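You operate a simulated robot arm through the tools that you are given. There is no shell and no other tool. Be economical: measure what you need, move in short steps, check, and stop when the job is done.

Carry out the task below with a simulated robot arm. There is one attempt and no reset: what you move stays moved.

Task
Steam the rice sheet till the window shows set.
Fine: slide the tray in, open the red stub lever, shut it at set, let the box cool under 60 C, draw the tray out.

Only the result counts: the job must be done as asked and must still hold three seconds after the hand-in. Knocking over, shifting, dropping, spilling or breaking anything else fails it. Flat cloth is picked up by pressing the open fingertips on it (5 to 10 N) and closing them slowly along it; thin cloth reads only 2 to 8 mm in the jaws.

Robot
A 7-joint arm with a two-finger parallel gripper, fixed in place. Base frame: the origin is at the foot of the arm, x ahead of it, y to its left, z up. Lengths are in m, angles in degrees, forces in N, time in s.
With the tool pointing down near the work surface it reaches from about 0.24 to 0.68 m from the base axis. Its first joint turns from -66.0 to 66.0 degrees. Payload 2.4 kg.
The TCP is the grasp point between the finger pads, 0.03 m short of the fingertips. In the tool frame z runs along the fingers and y along their closing line. The gripper opens to 0.094 m. The fingers are 0.028 m wide and 0.01 m thick; the gripper's body (0.05 by 0.096 m) begins 0.055 m behind the TCP.
Orientation is told as [roll, pitch, yaw] about the base's x, y, z axes, in that order, counted from this pose: with the fingers straight down and closing along the base's y, the tool's x points along the base's -x, its y along +y and its z along -z.

Tools
- The arm moves only by the tool play_rows. Its argument "motion" is a list of rows, each an object (a shift or turn left out is 0, a gripper value left out holds the last) with "xyz": the shift along the tool's x, y, z in cm, a list of three; "rot": the turn, a rotation vector about the tool's x, y, z in degrees, a list of three. In form: [{"xyz": [tx, ty, tz], "rot": [rx, ry, rz]}, ...]. A call has 1 to 12 rows; each row shifts and turns the commanded pose from where the row before left it, along the tool's axes as they then stand. "gripper" is the opening, from 0 (shut) to 1 (fully open), set as the call begins (left out, the last holds). A row lasts 0.2 s, in which the tool goes at most 0.05 m and 8.6 degrees; a call with a longer step from one row to the next is refused whole, and so is a gripper value outside its range. Where a pose cannot be reached the arm comes as near as it can. A force on the tool above 40 N (or 10 N above the force at the start of the call, whichever is more), or a blocked arm, ends the call early, and 0.2 s more pass. The fingers move at their own pace (about 0.153 m/s each) and stop on an object; they squeeze with about 31 N. The grip force told is the motor's: it shows also when the fingers shut on nothing. Time passes only in rows, and 0.2 s behind the last, so rows that do not move let the fingers close. The reply holds the time, the measured pose of the TCP, the force on the tool along the base axes, the opening and the grip force, in the units named above and with some noise, with the torque about the TCP (base axes, N m) and any sound that the robot's microphone picked up.
- Cameras (640 x 400 px; columns grow to the right, rows downward): "scene" is fixed at [0.0464, 0.4802, 1.4483]; the picture's right is [-0.67, -0.75, 0.00], its down [-0.40, 0.36, -0.84] and it looks along [0.63, -0.56, -0.54] (base axes); focal length 329 px, centre (320, 200). "wrist" rides on the gripper at [0.076, 0.014, -0.102] in the tool frame; the picture's right is [-0.18, 0.98, 0.00], its down [-0.75, -0.14, -0.64] and it looks along [-0.63, -0.12, 0.77] (tool axes); focal length 243 px, centre (320, 200). There is no depth. A picture from a camera that has moved, and an enlarged one, comes with that camera's place and axes in the base frame and with its lens.
- capture(camera): a new picture of that camera. It takes no simulated time.
- inspect(camera, box): a new picture of the part [left, top, right, bottom] of that camera's present view, enlarged. It takes no simulated time.
- hand_in(): hands the job in; it is judged then, once.

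Work in short steps. Places have to be worked out from the pictures, the camera data and where the tool is seen: move nearer, look again, correct. Check each grasp and each placing, and mend what went wrong. You have 120 turns and 68 pictures in all, those below and enlarged ones among them. Open the gripper and draw the arm clear of the work before you hand the job in, unless the task says otherwise; then end with one line.

The tools are called as a command line: name --argument value ..., lists and objects as JSON in quotes. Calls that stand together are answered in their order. play_rows: Moves the arm, as the interface text tells. Its arguments: {"type":"object","properties":{"motion":{"type":"array","items":{"type":"object","properties":{"xyz":{"type":"array","items":{"type":"number"}},"rot":{"type":"array","items":{"type":"number"}}}}},"gripper":{"type":"number"}},"required":["motion"]} The other tools are called the same way: capture (camera) takes a picture; inspect (camera, box) takes an enlarged picture of a part of a camera's view; hand_in () hands the job in.

At the start:

```text
clock: 0.0
tcp_pos: [0.3873, -0.1715, 1.2165]
tcp_rot: [-0.1, 0.0, 0.0]
contact_force: [0.6, -0.5, 0.4]
ft_torque: [0.01, 0.03, 0.01]
finger_gap: 0.0941
gripper_force: 0.0
```

scene: 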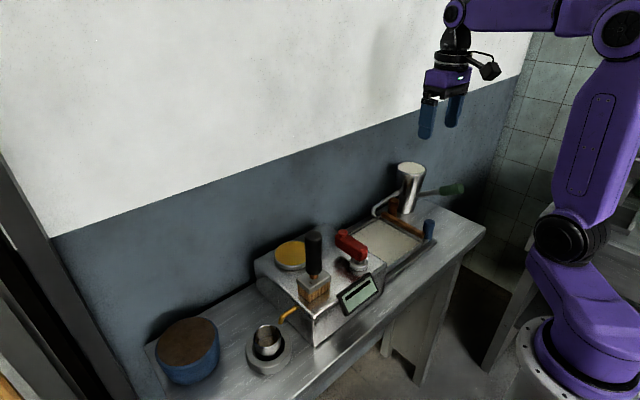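
wrist: 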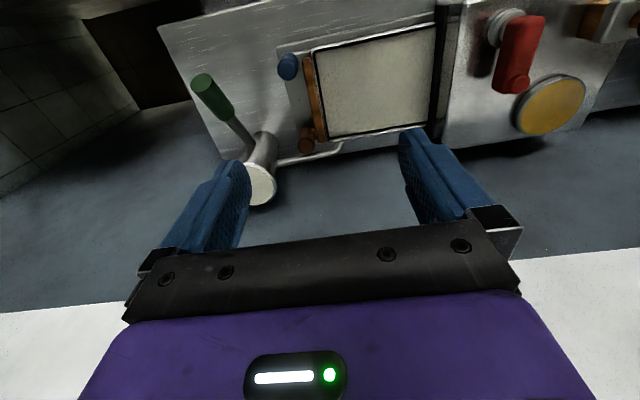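

I start with enlarged views of the work area to identify the parts.

inspect --camera "scene" --box '[240, 150, 500, 350]'

inspect --camera "wrist" --box '[160, 0, 640, 220]'

```text
2.00 times, centred on (370, 250) of scene
camera zoom: at [0.0464, 0.4802, 1.4483], right [-0.67, -0.75, 0.0], down [-0.4, 0.36, -0.84], along [0.63, -0.56, -0.54], focal length 658 px, centre (220, 100)
```

zoom: 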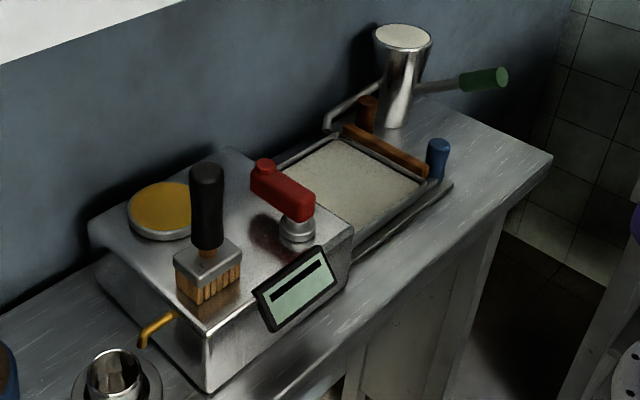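

```text
1.33 times, centred on (400, 110) of wrist
camera zoom: at [0.3128, -0.1569, 1.318], right [0.18, 0.98, 0.0], down [0.75, -0.14, 0.64], along [0.63, -0.12, -0.77], focal length 324 px, centre (213, 320)
```

zoom: 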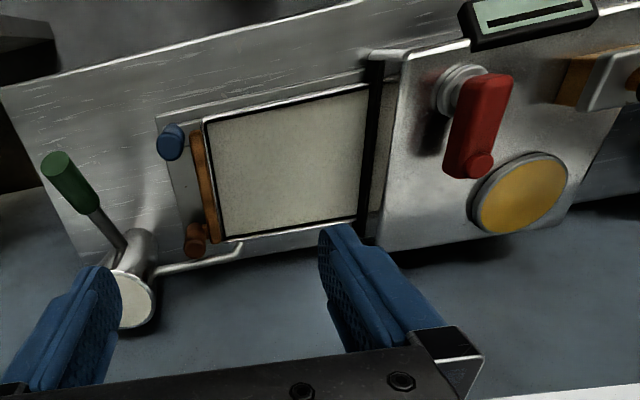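

The bar sits near (0.44,-0.195,0.88), the lever near (0.38..0.44, 0.05..0.067, 1.0) and the jug near (0.50,-0.28). I draw back and down a little for a closer look at the tray.

play_rows --motion '[{"xyz": [4, 0, 0]}, {"xyz": [4, 0, 0]}, {"xyz": [2, 0, 3]}, {"xyz": [0, 0, 3]}, {"xyz": [0, 0, 3]}]'

capture --camera "wrist"

inspect --camera "scene" --box '[330, 255, 390, 325]'

```text
clock: 1.2
tcp_pos: [0.2882, -0.1709, 1.1257]
tcp_rot: [0.0, 0.1, 0.0]
contact_force: [0.1, -0.5, -0.8]
ft_torque: [-0.01, 0.03, -0.03]
finger_gap: 0.094
gripper_force: 0.0
```

```text
63 pictures are left
camera wrist: at [0.2116, -0.1556, 1.2282], right [0.18, 0.98, 0.0], down [0.75, -0.14, 0.64], along [0.63, -0.12, -0.77], focal length 243 px, centre (320, 200)
```

wrist: 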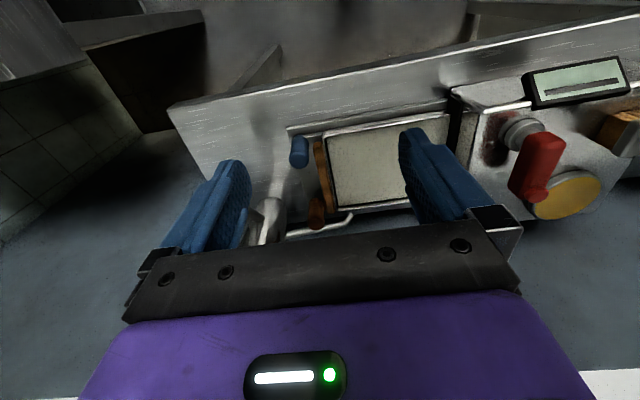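

```text
5.71 times, centred on (360, 290) of scene
camera zoom: at [0.0463, 0.4802, 1.4483], right [-0.67, -0.75, 0.0], down [-0.4, 0.36, -0.84], along [0.63, -0.56, -0.54], focal length 1879 px, centre (91, -314)
```

zoom: 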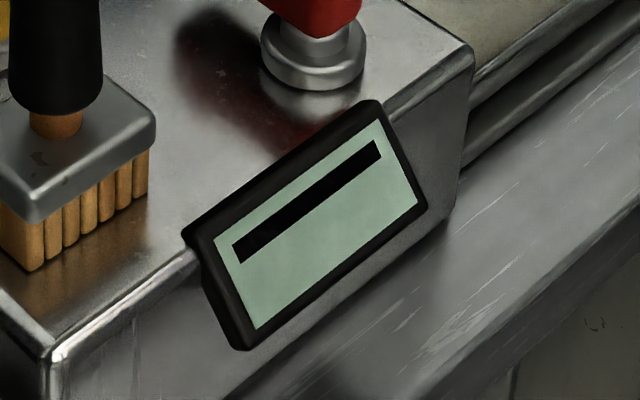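

The display is blank for now. I enlarge the tray and its handle in both views.

inspect --camera "wrist" --box '[230, 90, 470, 240]'

inspect --camera "scene" --box '[340, 180, 460, 280]'

```text
2.67 times, centred on (350, 165) of wrist
camera zoom: at [0.2116, -0.1556, 1.2282], right [0.18, 0.98, 0.0], down [0.75, -0.14, 0.64], along [0.63, -0.12, -0.77], focal length 647 px, centre (240, 293)
```

zoom: 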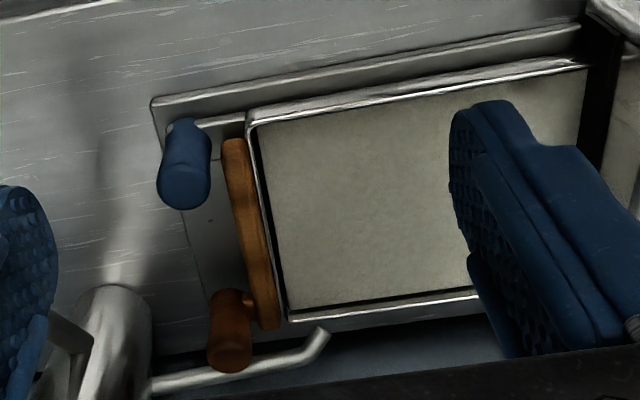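

```text
4.00 times, centred on (400, 230) of scene
camera zoom: at [0.0463, 0.4802, 1.4483], right [-0.67, -0.75, 0.0], down [-0.4, 0.36, -0.84], along [0.63, -0.56, -0.54], focal length 1315 px, centre (0, 80)
```

zoom: 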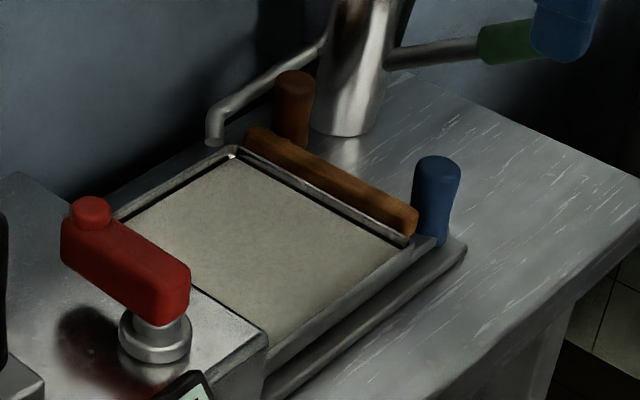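

Posts at (0.386,-0.219) and (0.506,-0.219) with tops near 0.925; the bar runs x 0.38–0.52 at y≈-0.193, top z≈0.887. I close the fingers and go above the spot behind the bar, then look.

play_rows --gripper 0 --motion '[{"xyz": [-4, -1.5, 0]}, {"xyz": [-4, -1.5, 0]}, {"xyz": [-4, -1.5, 0]}, {"xyz": [-1.7, -0.6, 0]}, {"xyz": [0, 0, 4]}, {"xyz": [0, 0, 4]}, {"xyz": [0, 0, 3], "rot": [7.5, 0, 0]}, {"rot": [7.5, 0, 0]}, {}]'

capture --camera "wrist"

inspect --camera "scene" --box '[340, 150, 500, 280]'

```text
clock: 3.2
tcp_pos: [0.4256, -0.2229, 1.0156]
tcp_rot: [-15.1, 0.0, 0.0]
contact_force: [0.7, 0.5, -0.2]
ft_torque: [0.03, 0.0, -0.01]
finger_gap: 0.0
gripper_force: 30.8
```

```text
59 pictures are left
camera wrist: at [0.3494, -0.1814, 1.1105], right [0.19, 0.95, -0.26], down [0.75, 0.03, 0.66], along [0.63, -0.31, -0.71], focal length 243 px, centre (320, 200)
```

wrist: 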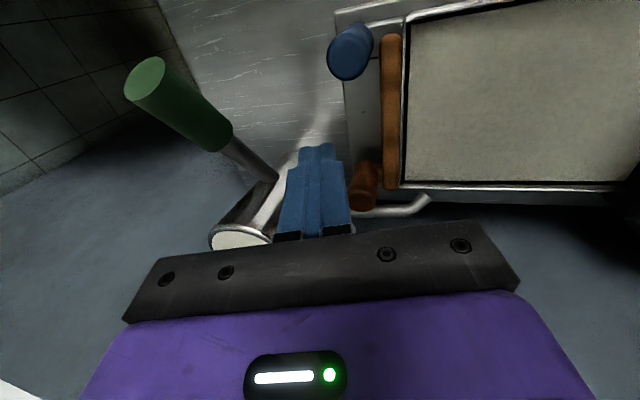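

```text
3.08 times, centred on (420, 215) of scene
camera zoom: at [0.0463, 0.4802, 1.4483], right [-0.67, -0.75, 0.0], down [-0.4, 0.36, -0.84], along [0.63, -0.56, -0.54], focal length 1012 px, centre (12, 154)
```

zoom: 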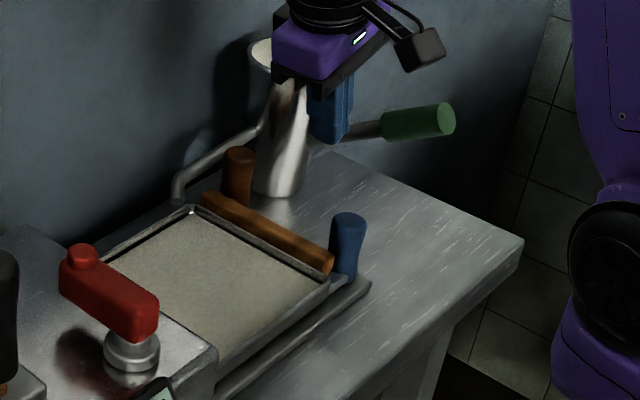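

The jug's rim is nearer than I thought, so I tilt 15° more (body over the tray side) and descend part way, then check.

play_rows --motion '[{"rot": [7.5, 0, 0]}, {"rot": [7.5, 0, 0]}, {"xyz": [0, 1.25, 2.165]}, {"xyz": [0, 1.25, 2.165]}, {"xyz": [0, 1, 1.732]}, {}]'

capture --camera "wrist"

inspect --camera "scene" --box '[360, 160, 480, 260]'

```text
clock: 4.6
tcp_pos: [0.4262, -0.2223, 0.9461]
tcp_rot: [-29.9, -0.1, 0.0]
contact_force: [0.4, -0.1, -0.2]
ft_torque: [0.05, 0.02, 0.0]
finger_gap: 0.0
gripper_force: 30.8
```

```text
57 pictures are left
camera wrist: at [0.35, -0.1582, 1.0273], right [0.18, 0.85, -0.49], down [0.75, 0.2, 0.63], along [0.63, -0.49, -0.6], focal length 243 px, centre (320, 200)
```

wrist: 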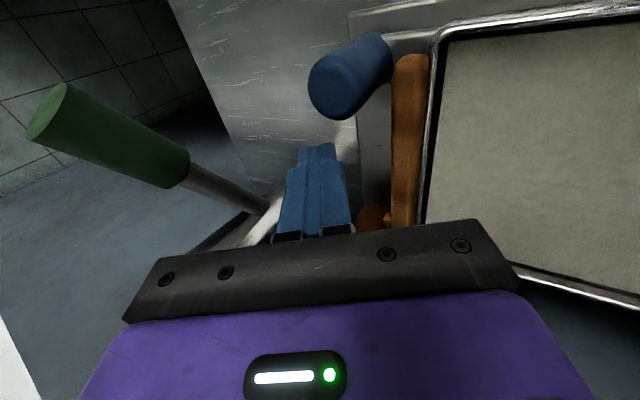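

```text
4.00 times, centred on (420, 210) of scene
camera zoom: at [0.0464, 0.4802, 1.4483], right [-0.67, -0.75, 0.0], down [-0.4, 0.36, -0.84], along [0.63, -0.56, -0.54], focal length 1315 px, centre (-80, 160)
```

zoom: 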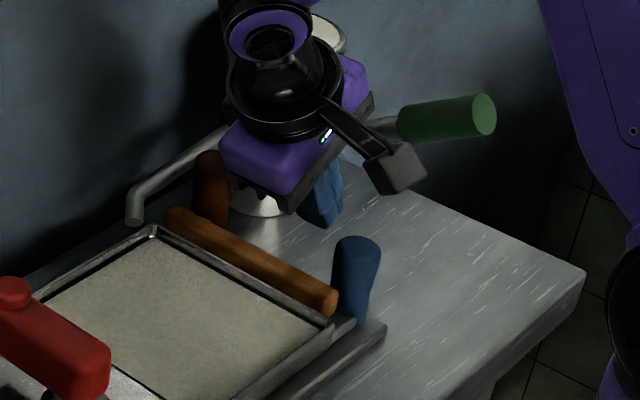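

Clear of the jug and posts. I descend the last 4.5 cm behind the bar.

play_rows --motion '[{"xyz": [0, 0.75, 1.3]}, {"xyz": [0, 0.75, 1.3]}, {"xyz": [0, 0.7, 1.21]}, {}]'

inspect --camera "scene" --box '[360, 160, 480, 260]'

capture --camera "wrist"

```text
clock: 5.6
tcp_pos: [0.4247, -0.2229, 0.9027]
tcp_rot: [-30.0, 0.0, 0.0]
contact_force: [-0.2, -0.8, -0.1]
ft_torque: [0.02, 0.01, 0.03]
finger_gap: 0.0001
gripper_force: 30.8
```

```text
4.00 times, centred on (420, 210) of scene
camera zoom: at [0.0464, 0.4802, 1.4483], right [-0.67, -0.75, 0.0], down [-0.4, 0.36, -0.84], along [0.63, -0.56, -0.54], focal length 1315 px, centre (-80, 160)
```

zoom: 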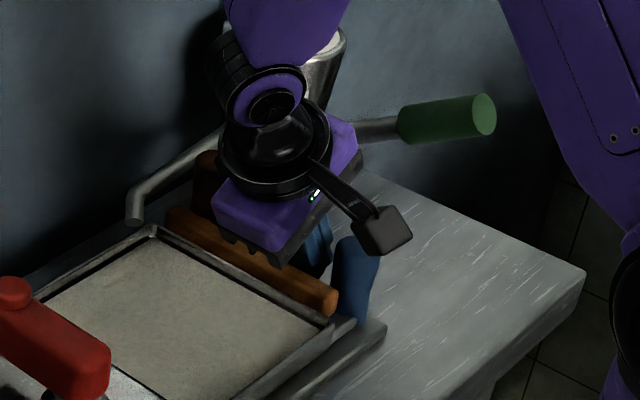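

```text
54 pictures are left
camera wrist: at [0.3498, -0.1588, 0.9833], right [0.18, 0.85, -0.49], down [0.75, 0.2, 0.63], along [0.63, -0.49, -0.6], focal length 243 px, centre (320, 200)
```

wrist: 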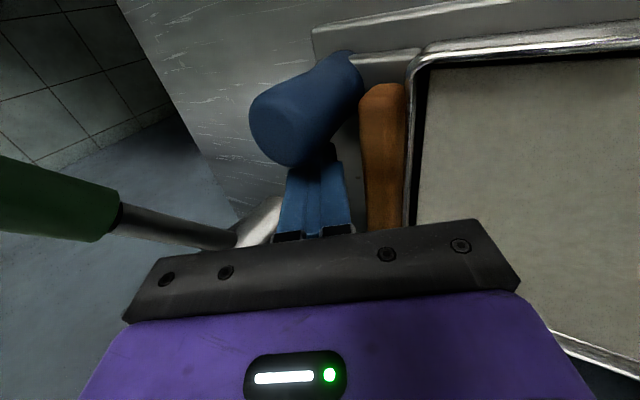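

Fingers are behind the bar with no contact. I push along +y 4 cm.

play_rows --motion '[{"xyz": [0, 0.866, -0.5]}, {"xyz": [0, 0.866, -0.5]}, {"xyz": [0, 0.866, -0.5]}, {"xyz": [0, 0.866, -0.5]}, {}]'

capture --camera "wrist"

```text
clock: 6.8
tcp_pos: [0.4257, -0.182, 0.9015]
tcp_rot: [-30.1, -0.1, -0.1]
contact_force: [0.1, -5.6, 3.8]
ft_torque: [-0.19, 0.09, 0.08]
finger_gap: 0.0001
gripper_force: 31.2
```

```text
53 pictures are left
camera wrist: at [0.3503, -0.1186, 0.9829], right [0.18, 0.85, -0.49], down [0.75, 0.2, 0.63], along [0.63, -0.49, -0.6], focal length 243 px, centre (320, 200)
```

wrist: 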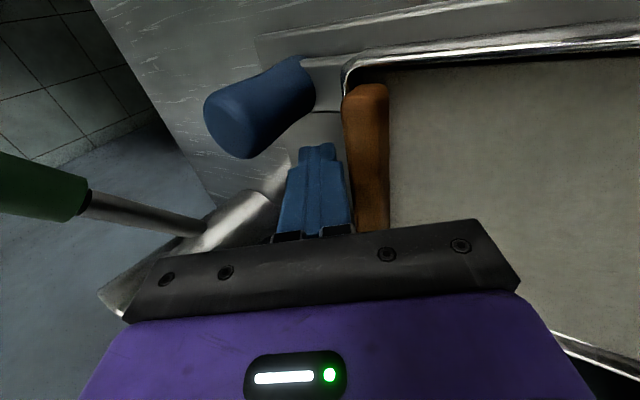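

inspect --camera "scene" --box '[340, 180, 460, 280]'

inspect --camera "wrist" --box '[200, 30, 440, 240]'

```text
4.00 times, centred on (400, 230) of scene
camera zoom: at [0.0463, 0.4801, 1.4484], right [-0.67, -0.75, 0.0], down [-0.4, 0.36, -0.84], along [0.63, -0.56, -0.54], focal length 1315 px, centre (0, 80)
```

zoom: 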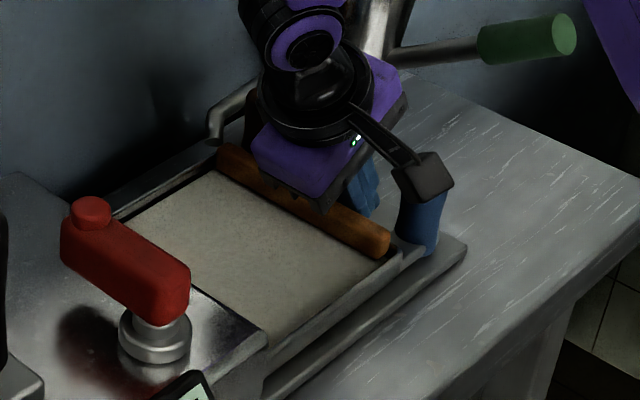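

```text
1.90 times, centred on (320, 135) of wrist
camera zoom: at [0.3503, -0.1186, 0.9829], right [0.18, 0.85, -0.49], down [0.75, 0.2, 0.63], along [0.63, -0.49, -0.6], focal length 462 px, centre (320, 324)
```

zoom: 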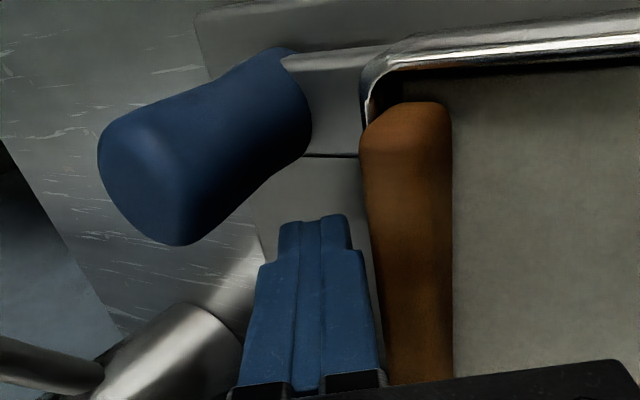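

The tray and blue post moved about 1.8 cm, but the wooden bar seems to have moved further, so it may not be fixed to the tray. I back off, lift and look.

play_rows --motion '[{"xyz": [0, -0.866, 0.5]}, {"xyz": [0, -0.866, 0.5]}, {"xyz": [0, -1, -1.732]}, {"xyz": [0, -1.5, -2.6]}, {"xyz": [0, -1.5, -2.6]}, {"xyz": [4, -1, -1.732]}, {"xyz": [4, 0, 0]}, {"xyz": [2, 0, 0]}]'

capture --camera "wrist"

inspect --camera "scene" --box '[340, 180, 460, 280]'

```text
clock: 8.6
tcp_pos: [0.3253, -0.2019, 1.0033]
tcp_rot: [-30.0, -0.1, 0.0]
contact_force: [-0.6, -0.3, 0.6]
ft_torque: [-0.01, 0.01, 0.0]
finger_gap: 0.0
gripper_force: 31.1
```

```text
50 pictures are left
camera wrist: at [0.2492, -0.1388, 1.0847], right [0.18, 0.85, -0.49], down [0.75, 0.2, 0.63], along [0.63, -0.49, -0.6], focal length 243 px, centre (320, 200)
```

wrist: 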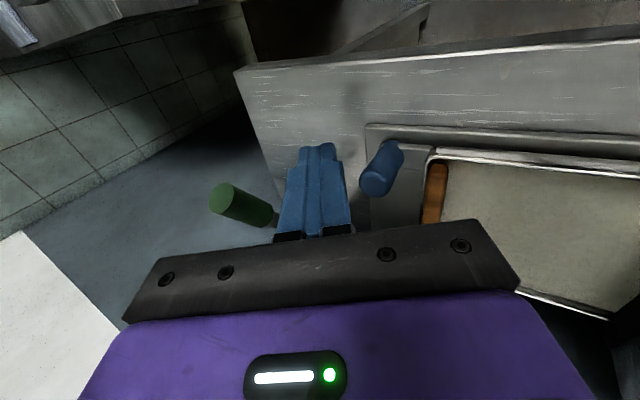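

```text
4.00 times, centred on (400, 230) of scene
camera zoom: at [0.0463, 0.4802, 1.4483], right [-0.67, -0.75, 0.0], down [-0.4, 0.36, -0.84], along [0.63, -0.56, -0.54], focal length 1315 px, centre (0, 80)
```

zoom: 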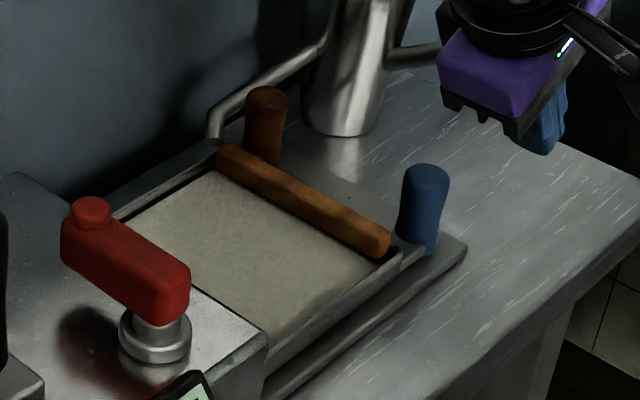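

inspect --camera "scene" --box '[385, 195, 460, 250]'

inspect --camera "wrist" --box '[340, 110, 500, 230]'

```text
7.27 times, centred on (422, 222) of scene
camera zoom: at [0.0463, 0.4802, 1.4483], right [-0.67, -0.75, 0.0], down [-0.4, 0.36, -0.84], along [0.63, -0.56, -0.54], focal length 2391 px, centre (-426, 36)
```

zoom: 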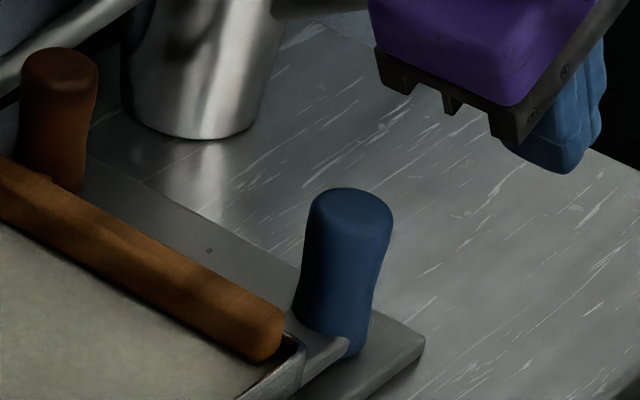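

```text
3.33 times, centred on (420, 170) of wrist
camera zoom: at [0.2492, -0.1388, 1.0847], right [0.18, 0.85, -0.49], down [0.75, 0.2, 0.63], along [0.63, -0.49, -0.6], focal length 809 px, centre (-13, 300)
```

zoom: 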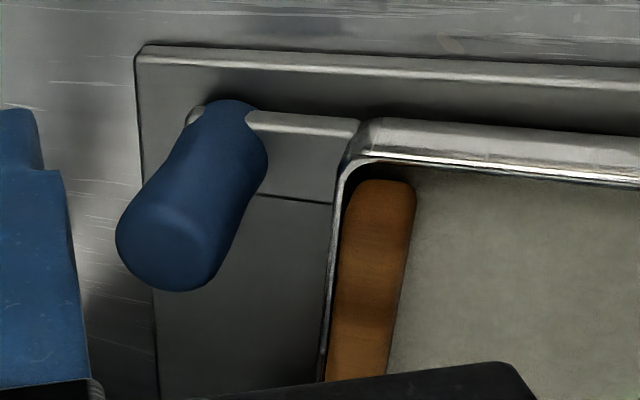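

The bar was a loose stick lying on the tray's post arms; it now lies inside the rim. I'll grip it by its upper centimetre (top ≈0.887, rim ≈0.874, y≈-0.161) and put it back. First I straighten the tool and go over it with fingers half open.

play_rows --gripper 0.5 --motion '[{"rot": [-7.5, 0, 0]}, {"rot": [-7.5, 0, 0]}, {"rot": [-7.5, 0, 0]}, {"rot": [-7.5, 0, 0]}, {"xyz": [-4, 1.3, 0]}, {"xyz": [-4, 1.4, 0]}, {"xyz": [-4.4, 1.4, 0]}, {"xyz": [0, 0, 3]}, {"xyz": [0, 0, 2.5]}, {}]'

capture --camera "wrist"

inspect --camera "scene" --box '[340, 180, 460, 280]'

```text
clock: 10.8
tcp_pos: [0.4503, -0.1611, 0.9467]
tcp_rot: [0.0, 0.0, 0.1]
contact_force: [-0.6, 1.6, 0.8]
ft_torque: [0.03, 0.01, -0.01]
finger_gap: 0.0469
gripper_force: 0.0
```

```text
46 pictures are left
camera wrist: at [0.3745, -0.1467, 1.0492], right [0.18, 0.98, 0.0], down [0.75, -0.14, 0.64], along [0.63, -0.12, -0.77], focal length 243 px, centre (320, 200)
```

wrist: 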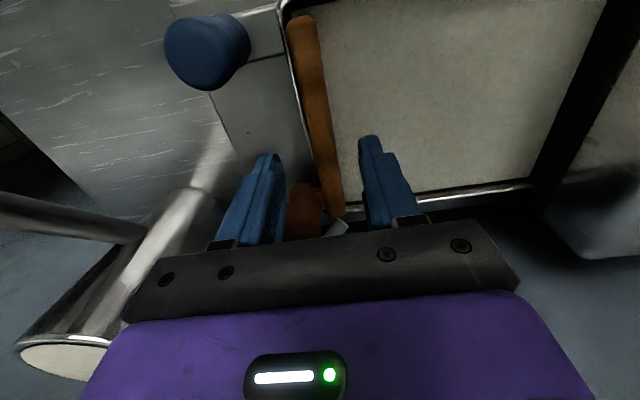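

```text
4.00 times, centred on (400, 230) of scene
camera zoom: at [0.0464, 0.4802, 1.4483], right [-0.67, -0.75, 0.0], down [-0.4, 0.36, -0.84], along [0.63, -0.56, -0.54], focal length 1315 px, centre (0, 80)
```

zoom: 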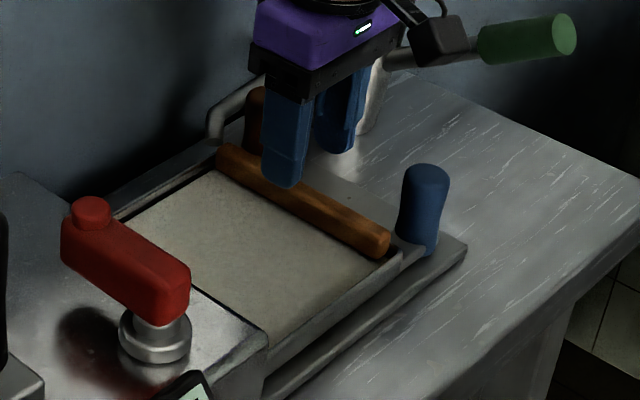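

Bar is centred between the fingers. I descend so the tips sit just above the rim, then close.

play_rows --motion '[{"xyz": [0, 0, 1.5]}, {"xyz": [0, 0, 1.5]}, {"xyz": [0, 0, 0.8]}, {}]'

play_rows --gripper 0.05 --motion '[{}, {}, {}]'

inspect --camera "scene" --box '[340, 180, 460, 280]'

```text
clock: 11.8
tcp_pos: [0.4502, -0.1616, 0.9087]
tcp_rot: [0.1, 0.0, 0.0]
contact_force: [0.5, -0.1, 0.4]
ft_torque: [-0.01, 0.02, -0.01]
finger_gap: 0.0472
gripper_force: 0.2
```

```text
clock: 12.6
tcp_pos: [0.4504, -0.16, 0.9067]
tcp_rot: [0.0, 0.0, -0.1]
contact_force: [1.2, 0.0, -4.3]
ft_torque: [0.01, -0.17, 0.0]
finger_gap: 0.0155
gripper_force: 44.7
```

```text
4.00 times, centred on (400, 230) of scene
camera zoom: at [0.0464, 0.4802, 1.4483], right [-0.67, -0.75, 0.0], down [-0.4, 0.36, -0.84], along [0.63, -0.56, -0.54], focal length 1315 px, centre (0, 80)
```

zoom: 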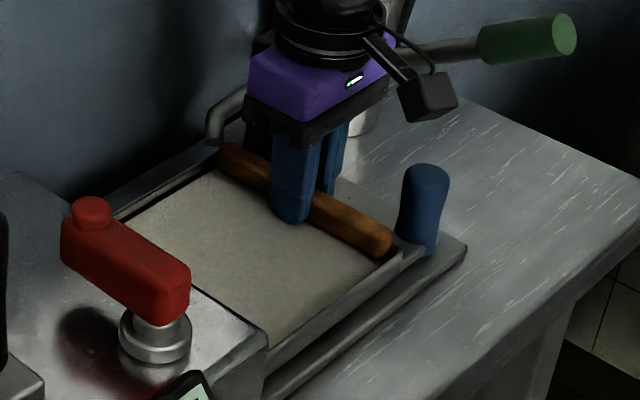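

Gripped at 15.5 mm. I lift 4 cm gently and look.

play_rows --motion '[{"xyz": [0, 0, -0.7]}, {"xyz": [0, 0, -1.3]}, {"xyz": [0, 0, -2]}, {}]'

capture --camera "wrist"

inspect --camera "scene" --box '[340, 180, 460, 280]'

```text
clock: 12.9
tcp_pos: [0.45, -0.1604, 0.9093]
tcp_rot: [0.1, 0.2, 0.1]
contact_force: [3.9, 1.0, -5.9]
ft_torque: [-0.08, 0.26, -0.07]
finger_gap: 0.0152
gripper_force: 44.8
stopped in row 1: the force on the tool passed its limit at 42 N (the readings are from after the stop); the commanded pose is now the measured one
```

```text
43 pictures are left
camera wrist: at [0.3744, -0.1458, 1.012], right [0.18, 0.98, 0.0], down [0.76, -0.14, 0.64], along [0.63, -0.12, -0.77], focal length 243 px, centre (320, 200)
```

wrist: 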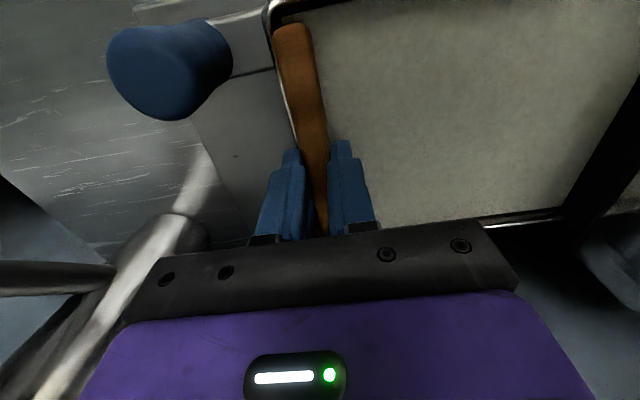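

```text
4.00 times, centred on (400, 230) of scene
camera zoom: at [0.0466, 0.4802, 1.4483], right [-0.67, -0.75, 0.0], down [-0.4, 0.36, -0.84], along [0.63, -0.56, -0.54], focal length 1315 px, centre (0, 80)
```

zoom: 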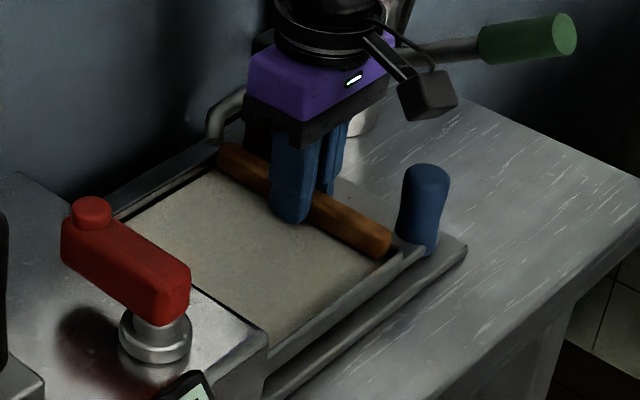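

The bar does not lift: over 40 N, so it's held in z and apparently slides along the tray. I'll slide it back instead; for jug clearance I regrip nearer its near end (x≈0.415).

play_rows --gripper 0.5 --motion '[{}, {}, {"xyz": [0, 0, -2]}, {"xyz": [3.5, 0, 0]}, {"xyz": [0, 0, 2]}, {}]'

play_rows --gripper 0.05 --motion '[{}, {}, {}]'

play_rows --motion '[{"xyz": [0, -0.5, 0]}, {"xyz": [0, -0.5, 0]}, {"xyz": [0, -0.5, 0]}, {}]'

inspect --camera "scene" --box '[340, 180, 460, 280]'

```text
clock: 14.3
tcp_pos: [0.4136, -0.1599, 0.9108]
tcp_rot: [0.0, 0.2, 0.0]
contact_force: [-0.5, -0.3, 0.0]
ft_torque: [-0.04, 0.0, 0.0]
finger_gap: 0.0472
gripper_force: 0.0
```

```text
clock: 15.1
tcp_pos: [0.4134, -0.1597, 0.9106]
tcp_rot: [0.1, 0.2, -0.1]
contact_force: [-1.0, -0.6, -3.1]
ft_torque: [-0.04, -0.17, 0.02]
finger_gap: 0.0153
gripper_force: 45.2
```

```text
clock: 16.1
tcp_pos: [0.4135, -0.1751, 0.9111]
tcp_rot: [0.1, 0.3, 0.0]
contact_force: [-5.7, 0.7, -10.1]
ft_torque: [-0.09, -0.79, 0.04]
finger_gap: 0.0154
gripper_force: 45.1
```

```text
4.00 times, centred on (400, 230) of scene
camera zoom: at [0.0463, 0.4802, 1.4483], right [-0.67, -0.75, 0.0], down [-0.4, 0.36, -0.84], along [0.63, -0.56, -0.54], focal length 1315 px, centre (0, 80)
```

zoom: 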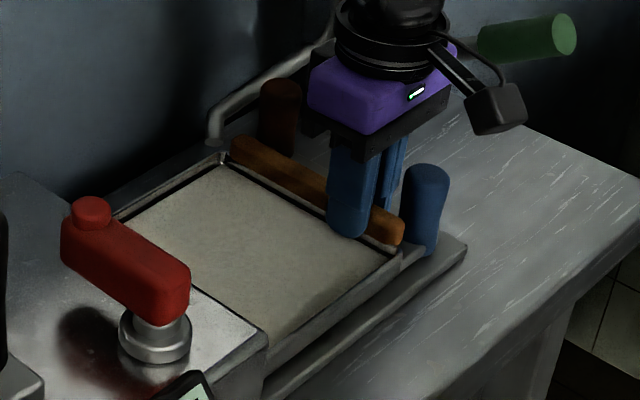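

inspect --camera "wrist" --box '[160, 0, 480, 240]'

inspect --camera "scene" --box '[380, 195, 460, 250]'

```text
1.67 times, centred on (320, 120) of wrist
camera zoom: at [0.3384, -0.1613, 1.0131], right [0.18, 0.98, 0.0], down [0.76, -0.14, 0.64], along [0.63, -0.12, -0.77], focal length 404 px, centre (320, 333)
```

zoom: 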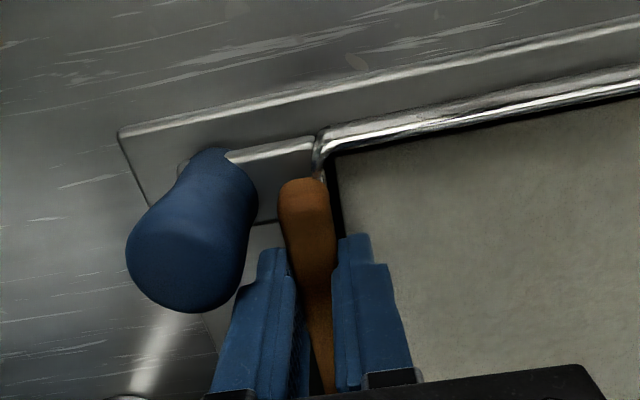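

```text
7.27 times, centred on (420, 222) of scene
camera zoom: at [0.0463, 0.4802, 1.4483], right [-0.67, -0.75, 0.0], down [-0.4, 0.36, -0.84], along [0.63, -0.56, -0.54], focal length 2391 px, centre (-407, 36)
```

zoom: 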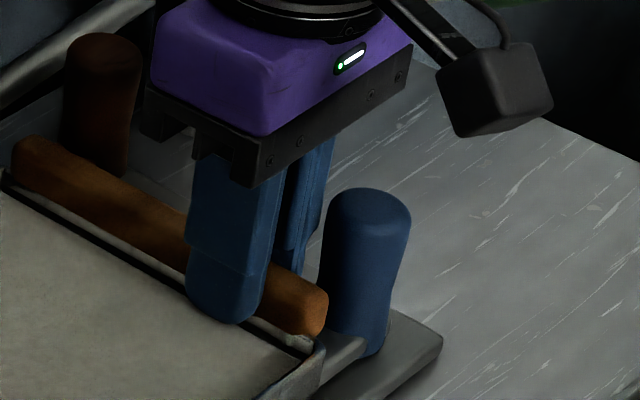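

The bar is nearly back; it still overlaps the rim by a few millimetres. I slide 5 mm more and compare.

play_rows --motion '[{"xyz": [0, -0.25, 0]}, {"xyz": [0, -0.25, 0]}, {}]'

inspect --camera "scene" --box '[380, 195, 460, 250]'

inspect --camera "wrist" --box '[160, 0, 480, 240]'

```text
clock: 16.9
tcp_pos: [0.4149, -0.1799, 0.9106]
tcp_rot: [0.0, 0.3, 0.1]
contact_force: [-7.6, 5.2, 4.4]
ft_torque: [0.06, 0.55, -0.05]
finger_gap: 0.0154
gripper_force: 45.2
```

```text
7.27 times, centred on (420, 222) of scene
camera zoom: at [0.0461, 0.4804, 1.4483], right [-0.67, -0.75, 0.0], down [-0.4, 0.36, -0.84], along [0.63, -0.56, -0.54], focal length 2391 px, centre (-407, 36)
```

zoom: 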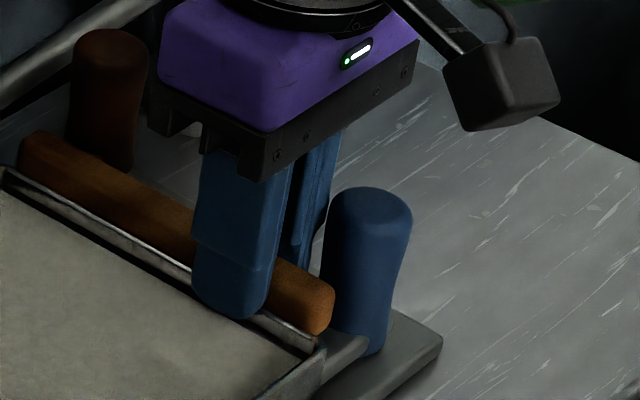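

```text
1.67 times, centred on (320, 120) of wrist
camera zoom: at [0.3385, -0.1658, 1.0132], right [0.18, 0.98, 0.0], down [0.76, -0.14, 0.64], along [0.63, -0.12, -0.77], focal length 404 px, centre (320, 333)
```

zoom: 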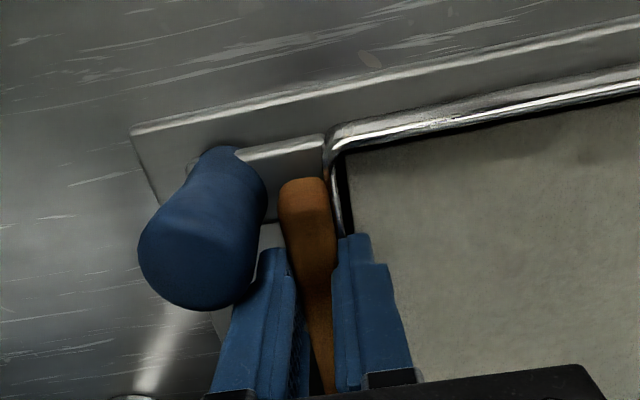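

The bar is back behind the rim on the arms. I release, lift, and draw back to look.

play_rows --gripper 0.4 --motion '[{}, {}, {"xyz": [0, 0, -2]}, {"xyz": [0, 0, -3]}, {"xyz": [0, 0, -3]}, {"xyz": [4, 0, 0]}, {"xyz": [4, 0, 0]}, {}]'

inspect --camera "scene" --box '[340, 180, 460, 280]'

inspect --camera "wrist" --box '[220, 40, 460, 230]'

```text
clock: 18.7
tcp_pos: [0.3374, -0.1809, 0.9888]
tcp_rot: [0.0, 0.2, 0.0]
contact_force: [0.1, -0.2, 0.2]
ft_torque: [-0.01, -0.02, 0.02]
finger_gap: 0.0377
gripper_force: 0.1
```

```text
4.00 times, centred on (400, 230) of scene
camera zoom: at [0.0463, 0.4802, 1.4483], right [-0.67, -0.75, 0.0], down [-0.4, 0.36, -0.84], along [0.63, -0.56, -0.54], focal length 1315 px, centre (0, 80)
```

zoom: 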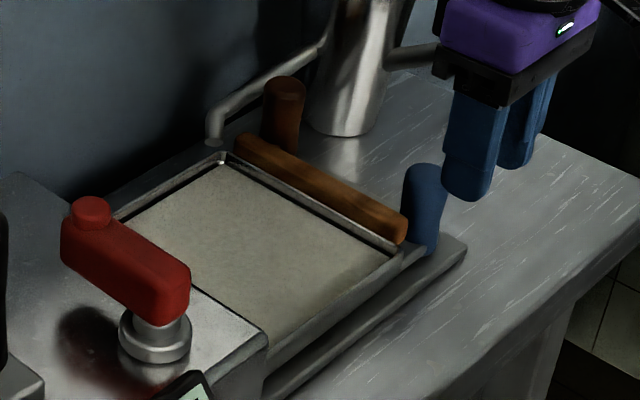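

```text
2.11 times, centred on (340, 135) of wrist
camera zoom: at [0.2607, -0.1657, 1.0918], right [0.18, 0.98, 0.0], down [0.76, -0.14, 0.64], along [0.63, -0.12, -0.77], focal length 511 px, centre (278, 337)
```

zoom: 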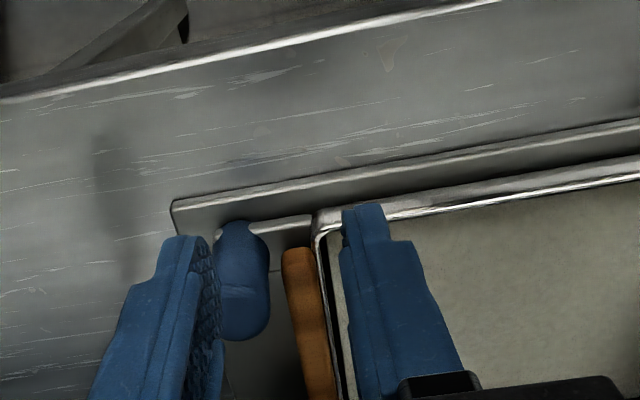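

Bar restored. The posts (tray handles) are what to push; I'll push the blue post from behind at (0.386, -0.236), tilted 20° to keep off the jug handle. Going above it first.

play_rows --gripper 0 --motion '[{"xyz": [0, -2, -1.5]}, {"xyz": [0, -3.5, 0]}, {"xyz": [-2.5, 0, 0]}, {"xyz": [-2.4, 0, 0], "rot": [6.7, 0, 0]}, {"rot": [6.7, 0, 0]}, {"rot": [6.6, 0, 0]}, {}]'

capture --camera "wrist"

inspect --camera "scene" --box '[360, 160, 480, 260]'

```text
clock: 20.3
tcp_pos: [0.3827, -0.2363, 1.0039]
tcp_rot: [-20.0, 0.1, 0.1]
contact_force: [-0.2, -0.2, 0.6]
ft_torque: [-0.01, -0.02, -0.02]
finger_gap: 0.0001
gripper_force: 31.3
```

```text
34 pictures are left
camera wrist: at [0.3073, -0.1866, 1.0958], right [0.18, 0.92, -0.34], down [0.76, 0.09, 0.65], along [0.63, -0.37, -0.68], focal length 243 px, centre (320, 200)
```

wrist: 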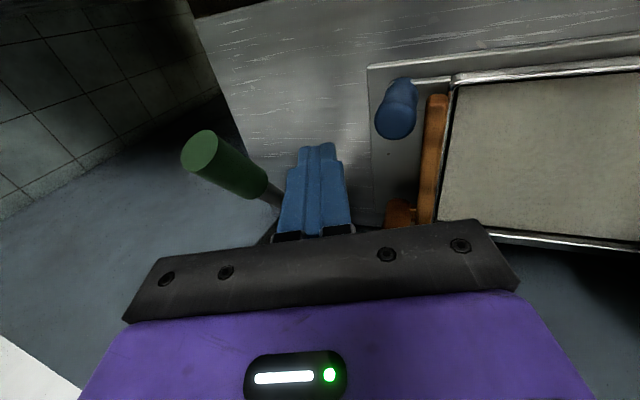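

```text
4.00 times, centred on (420, 210) of scene
camera zoom: at [0.0463, 0.4802, 1.4483], right [-0.67, -0.75, 0.0], down [-0.4, 0.36, -0.84], along [0.63, -0.56, -0.54], focal length 1315 px, centre (-80, 160)
```

zoom: 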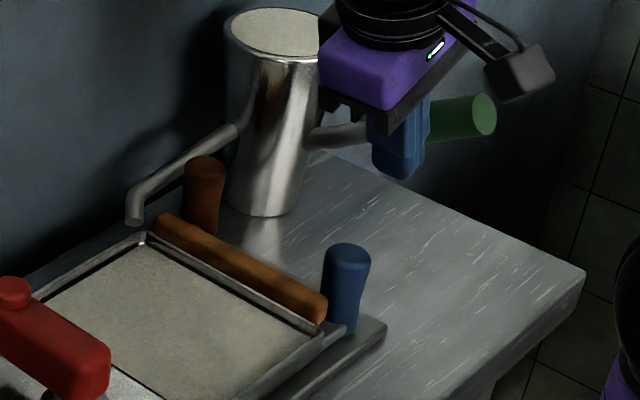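

Post at (0.382,-0.206); fingers are behind it. I descend 8.8 cm and push 3 cm.

play_rows --motion '[{"xyz": [0, 0.752, 2.068]}, {"xyz": [0, 0.752, 2.068]}, {"xyz": [0, 0.752, 2.068]}, {"xyz": [0, 0.752, 2.068]}, {}, {"xyz": [0, 0.94, -0.342]}, {"xyz": [0, 0.752, -0.274]}, {"xyz": [0, 0.752, -0.274]}, {"xyz": [0, 0.752, -0.274]}, {}]'

inspect --camera "scene" --box '[340, 180, 460, 280]'

```text
clock: 22.5
tcp_pos: [0.3839, -0.2028, 0.9166]
tcp_rot: [-19.9, 0.2, 0.0]
contact_force: [1.2, -4.5, 3.8]
ft_torque: [0.05, 0.0, -0.03]
finger_gap: 0.0
gripper_force: 31.5
```

```text
4.00 times, centred on (400, 230) of scene
camera zoom: at [0.0463, 0.4801, 1.4484], right [-0.67, -0.75, 0.0], down [-0.4, 0.36, -0.84], along [0.63, -0.56, -0.54], focal length 1315 px, centre (0, 80)
```

zoom: 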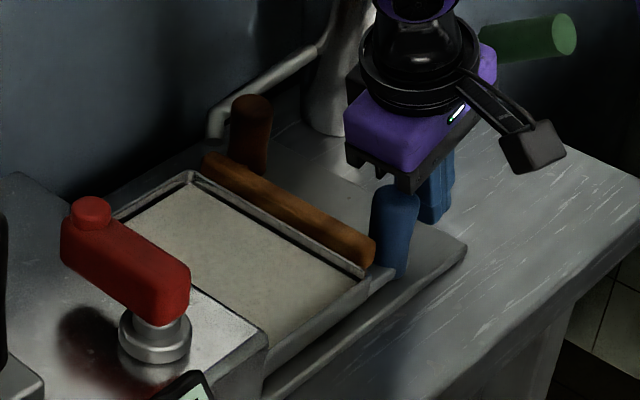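

The tray and bar move together. I continue pushing 6.4 cm.

play_rows --motion '[{"xyz": [0, 0.752, -0.274]}, {"xyz": [0, 0.752, -0.274]}, {"xyz": [0, 0.752, -0.274]}, {"xyz": [0, 0.752, -0.274]}, {"xyz": [0, 0.752, -0.274]}, {"xyz": [0, 0.752, -0.274]}, {"xyz": [0, 0.752, -0.274]}, {"xyz": [0, 0.752, -0.274]}, {}]'

inspect --camera "scene" --box '[320, 190, 460, 290]'

```text
clock: 24.5
tcp_pos: [0.3825, -0.1382, 0.9172]
tcp_rot: [-19.9, 0.2, 0.0]
contact_force: [0.6, -4.7, 2.0]
ft_torque: [0.03, 0.01, -0.02]
finger_gap: 0.0
gripper_force: 31.1
```

```text
4.00 times, centred on (390, 240) of scene
camera zoom: at [0.0463, 0.4801, 1.4484], right [-0.67, -0.75, 0.0], down [-0.4, 0.36, -0.84], along [0.63, -0.56, -0.54], focal length 1315 px, centre (40, 40)
```

zoom: 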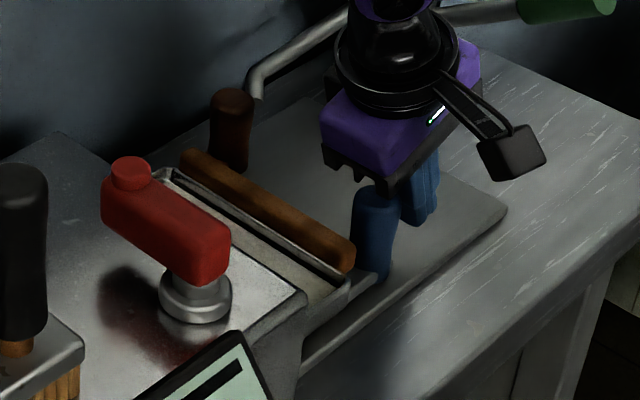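

About 7–8 cm remain. I straighten the tool (for the lever's sake) while in contact and push 4 cm more.

play_rows --motion '[{"rot": [-5, 0, 0]}, {"rot": [-5, 0, 0]}, {"rot": [-5, 0, 0]}, {"rot": [-5, 0, 0]}, {"xyz": [0, 0.7, 0]}, {"xyz": [0, 0.7, 0]}, {"xyz": [0, 0.7, 0]}, {"xyz": [0, 0.7, 0]}, {"xyz": [0, 0.7, 0]}, {"xyz": [0, 0.5, 0]}, {}]'

inspect --camera "scene" --box '[320, 190, 460, 290]'

```text
clock: 26.9
tcp_pos: [0.3832, -0.098, 0.9157]
tcp_rot: [0.1, 0.2, 0.0]
contact_force: [0.2, -4.1, 1.2]
ft_torque: [0.0, 0.01, 0.01]
finger_gap: 0.0001
gripper_force: 31.1
```

```text
4.00 times, centred on (390, 240) of scene
camera zoom: at [0.0464, 0.4801, 1.4484], right [-0.67, -0.75, 0.0], down [-0.4, 0.36, -0.84], along [0.63, -0.56, -0.54], focal length 1315 px, centre (40, 40)
```

zoom: 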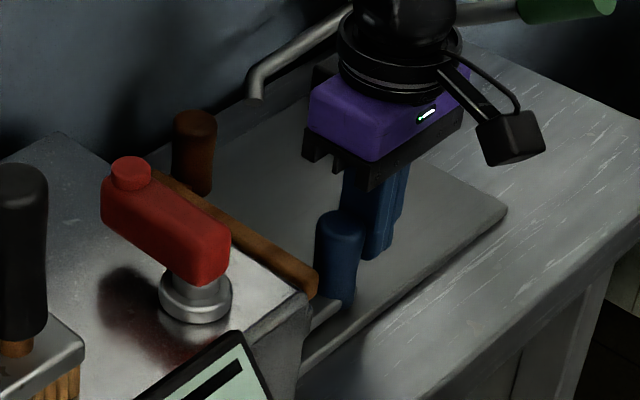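

I push on in 5 mm steps, watching for the end stop.

play_rows --motion '[{"xyz": [0, 0.5, 0]}, {"xyz": [0, 0.5, 0]}, {"xyz": [0, 0.5, 0]}, {"xyz": [0, 0.5, 0]}, {"xyz": [0, 0.5, 0]}, {"xyz": [0, 0.5, 0]}, {}]'

inspect --camera "scene" --box '[320, 190, 460, 290]'

```text
clock: 28.5
tcp_pos: [0.3835, -0.0671, 0.9163]
tcp_rot: [0.1, 0.2, -0.1]
contact_force: [-2.7, -3.7, -0.8]
ft_torque: [-0.03, 0.02, 0.0]
finger_gap: 0.0003
gripper_force: 30.6
```

```text
4.00 times, centred on (390, 240) of scene
camera zoom: at [0.0463, 0.4801, 1.4484], right [-0.67, -0.75, 0.0], down [-0.4, 0.36, -0.84], along [0.63, -0.56, -0.54], focal length 1315 px, centre (40, 40)
```

zoom: 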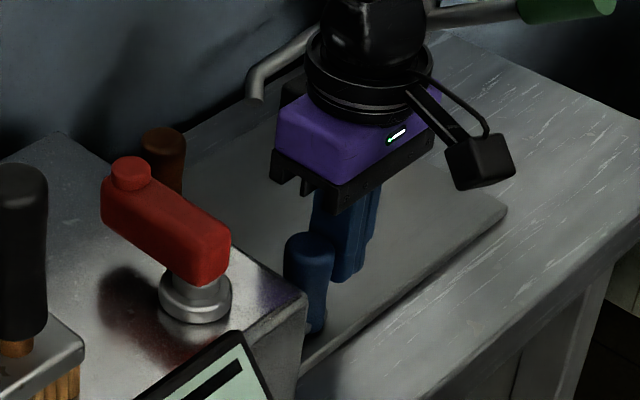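

No stop yet. Another 2.5 cm in small steps.

play_rows --motion '[{"xyz": [0, 0.4, 0]}, {"xyz": [0, 0.4, 0]}, {"xyz": [0, 0.4, 0]}, {"xyz": [0, 0.4, 0]}, {"xyz": [0, 0.4, 0]}, {"xyz": [0, 0.4, 0]}, {}]'

inspect --camera "scene" --box '[320, 190, 460, 290]'

```text
clock: 30.1
tcp_pos: [0.3837, -0.0476, 0.917]
tcp_rot: [0.1, 0.2, -0.4]
contact_force: [-3.0, -38.6, 3.0]
ft_torque: [-0.01, -0.01, 0.0]
finger_gap: 0.0001
gripper_force: 30.6
```

```text
4.00 times, centred on (390, 240) of scene
camera zoom: at [0.0463, 0.4792, 1.4487], right [-0.67, -0.75, 0.0], down [-0.4, 0.36, -0.84], along [0.63, -0.56, -0.54], focal length 1315 px, centre (40, 40)
```

zoom: 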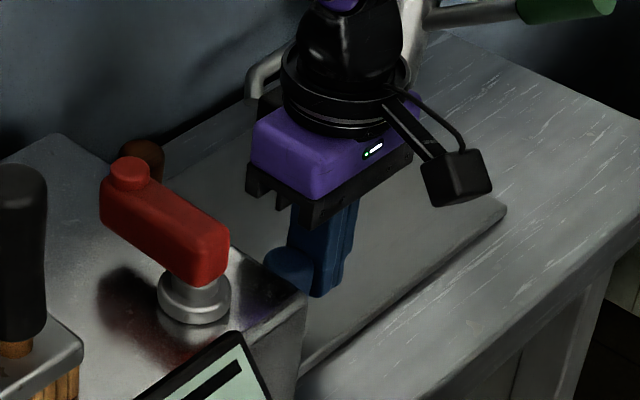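

End stop reached (38 N). I back off, lift clear and look at the lever from above.

play_rows --gripper 0 --motion '[{"xyz": [0, -1.5, 0]}, {"xyz": [0, -2.5, 0]}, {"xyz": [0, 0, -4]}, {"xyz": [0, 0, -4]}, {"xyz": [0, 0, -4]}, {"xyz": [0, 0, -4]}, {"xyz": [2, 4, 0]}, {"xyz": [2, 4, 0]}, {"xyz": [2, 4, 0]}, {"xyz": [1, 1, 0]}]'

capture --camera "wrist"

inspect --camera "scene" --box '[270, 190, 450, 330]'

```text
clock: 32.3
tcp_pos: [0.3117, 0.0474, 1.0768]
tcp_rot: [0.1, 0.2, 0.0]
contact_force: [0.6, 0.1, -0.4]
ft_torque: [0.02, -0.01, -0.01]
finger_gap: 0.0001
gripper_force: 31.7
```

```text
27 pictures are left
camera wrist: at [0.2375, 0.0623, 1.1794], right [0.18, 0.98, 0.0], down [0.76, -0.14, 0.64], along [0.63, -0.12, -0.77], focal length 243 px, centre (320, 200)
```

wrist: 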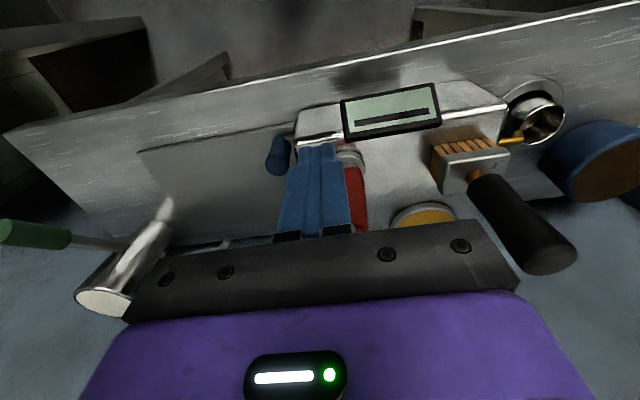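

```text
2.86 times, centred on (360, 260) of scene
camera zoom: at [0.0463, 0.4802, 1.4483], right [-0.67, -0.75, 0.0], down [-0.4, 0.36, -0.84], along [0.63, -0.56, -0.54], focal length 940 px, centre (206, 29)
```

zoom: 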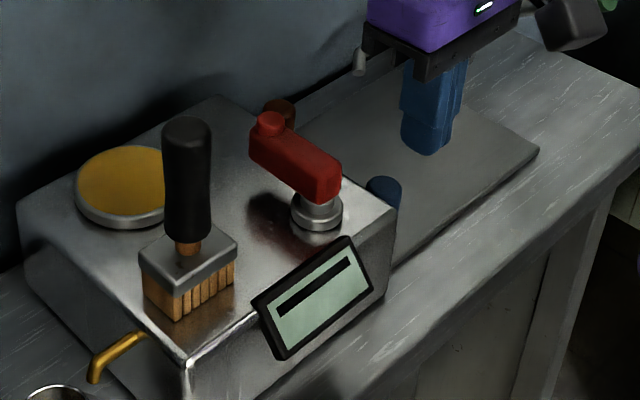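

Tray is fully in. The lever runs along +x from its pivot near (0.39,0.06) to its end near (0.44,0.067), top ≈1.0. I go above its end with half-open jaws to straddle it.

play_rows --gripper 0.5 --motion '[{"xyz": [-4, 0.7, -1]}, {"xyz": [-4, 0.7, 0]}, {"xyz": [-4, 0.6, 0]}, {}]'

capture --camera "wrist"

inspect --camera "scene" --box '[270, 190, 450, 330]'

```text
clock: 33.3
tcp_pos: [0.4349, 0.0689, 1.0842]
tcp_rot: [0.1, 0.3, 0.0]
contact_force: [0.6, -0.2, 0.8]
ft_torque: [-0.01, -0.04, 0.0]
finger_gap: 0.0471
gripper_force: 0.1
```

```text
25 pictures are left
camera wrist: at [0.3588, 0.0821, 1.1871], right [0.18, 0.98, 0.0], down [0.76, -0.14, 0.64], along [0.63, -0.12, -0.77], focal length 243 px, centre (320, 200)
```

wrist: 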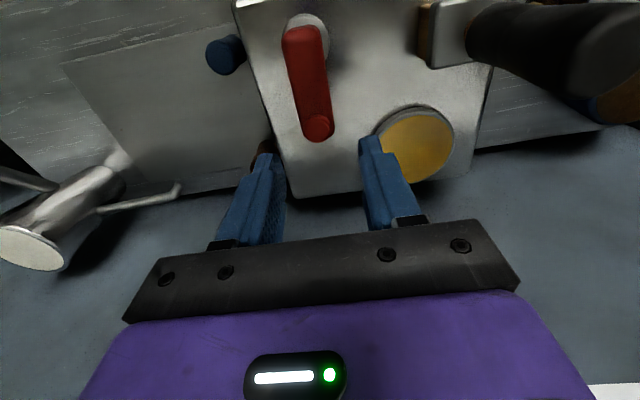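

```text
2.86 times, centred on (360, 260) of scene
camera zoom: at [0.0464, 0.4802, 1.4483], right [-0.67, -0.75, 0.0], down [-0.4, 0.36, -0.84], along [0.63, -0.56, -0.54], focal length 940 px, centre (206, 29)
```

zoom: 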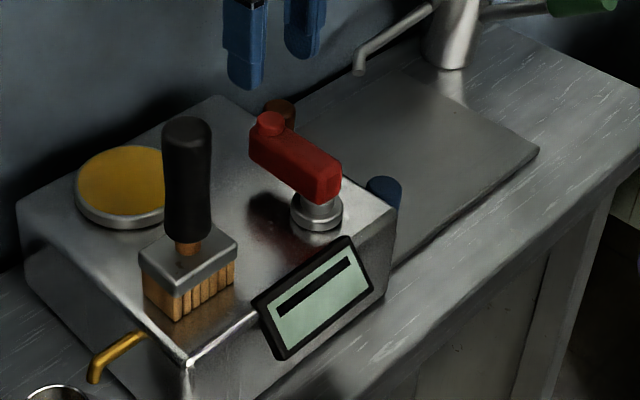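

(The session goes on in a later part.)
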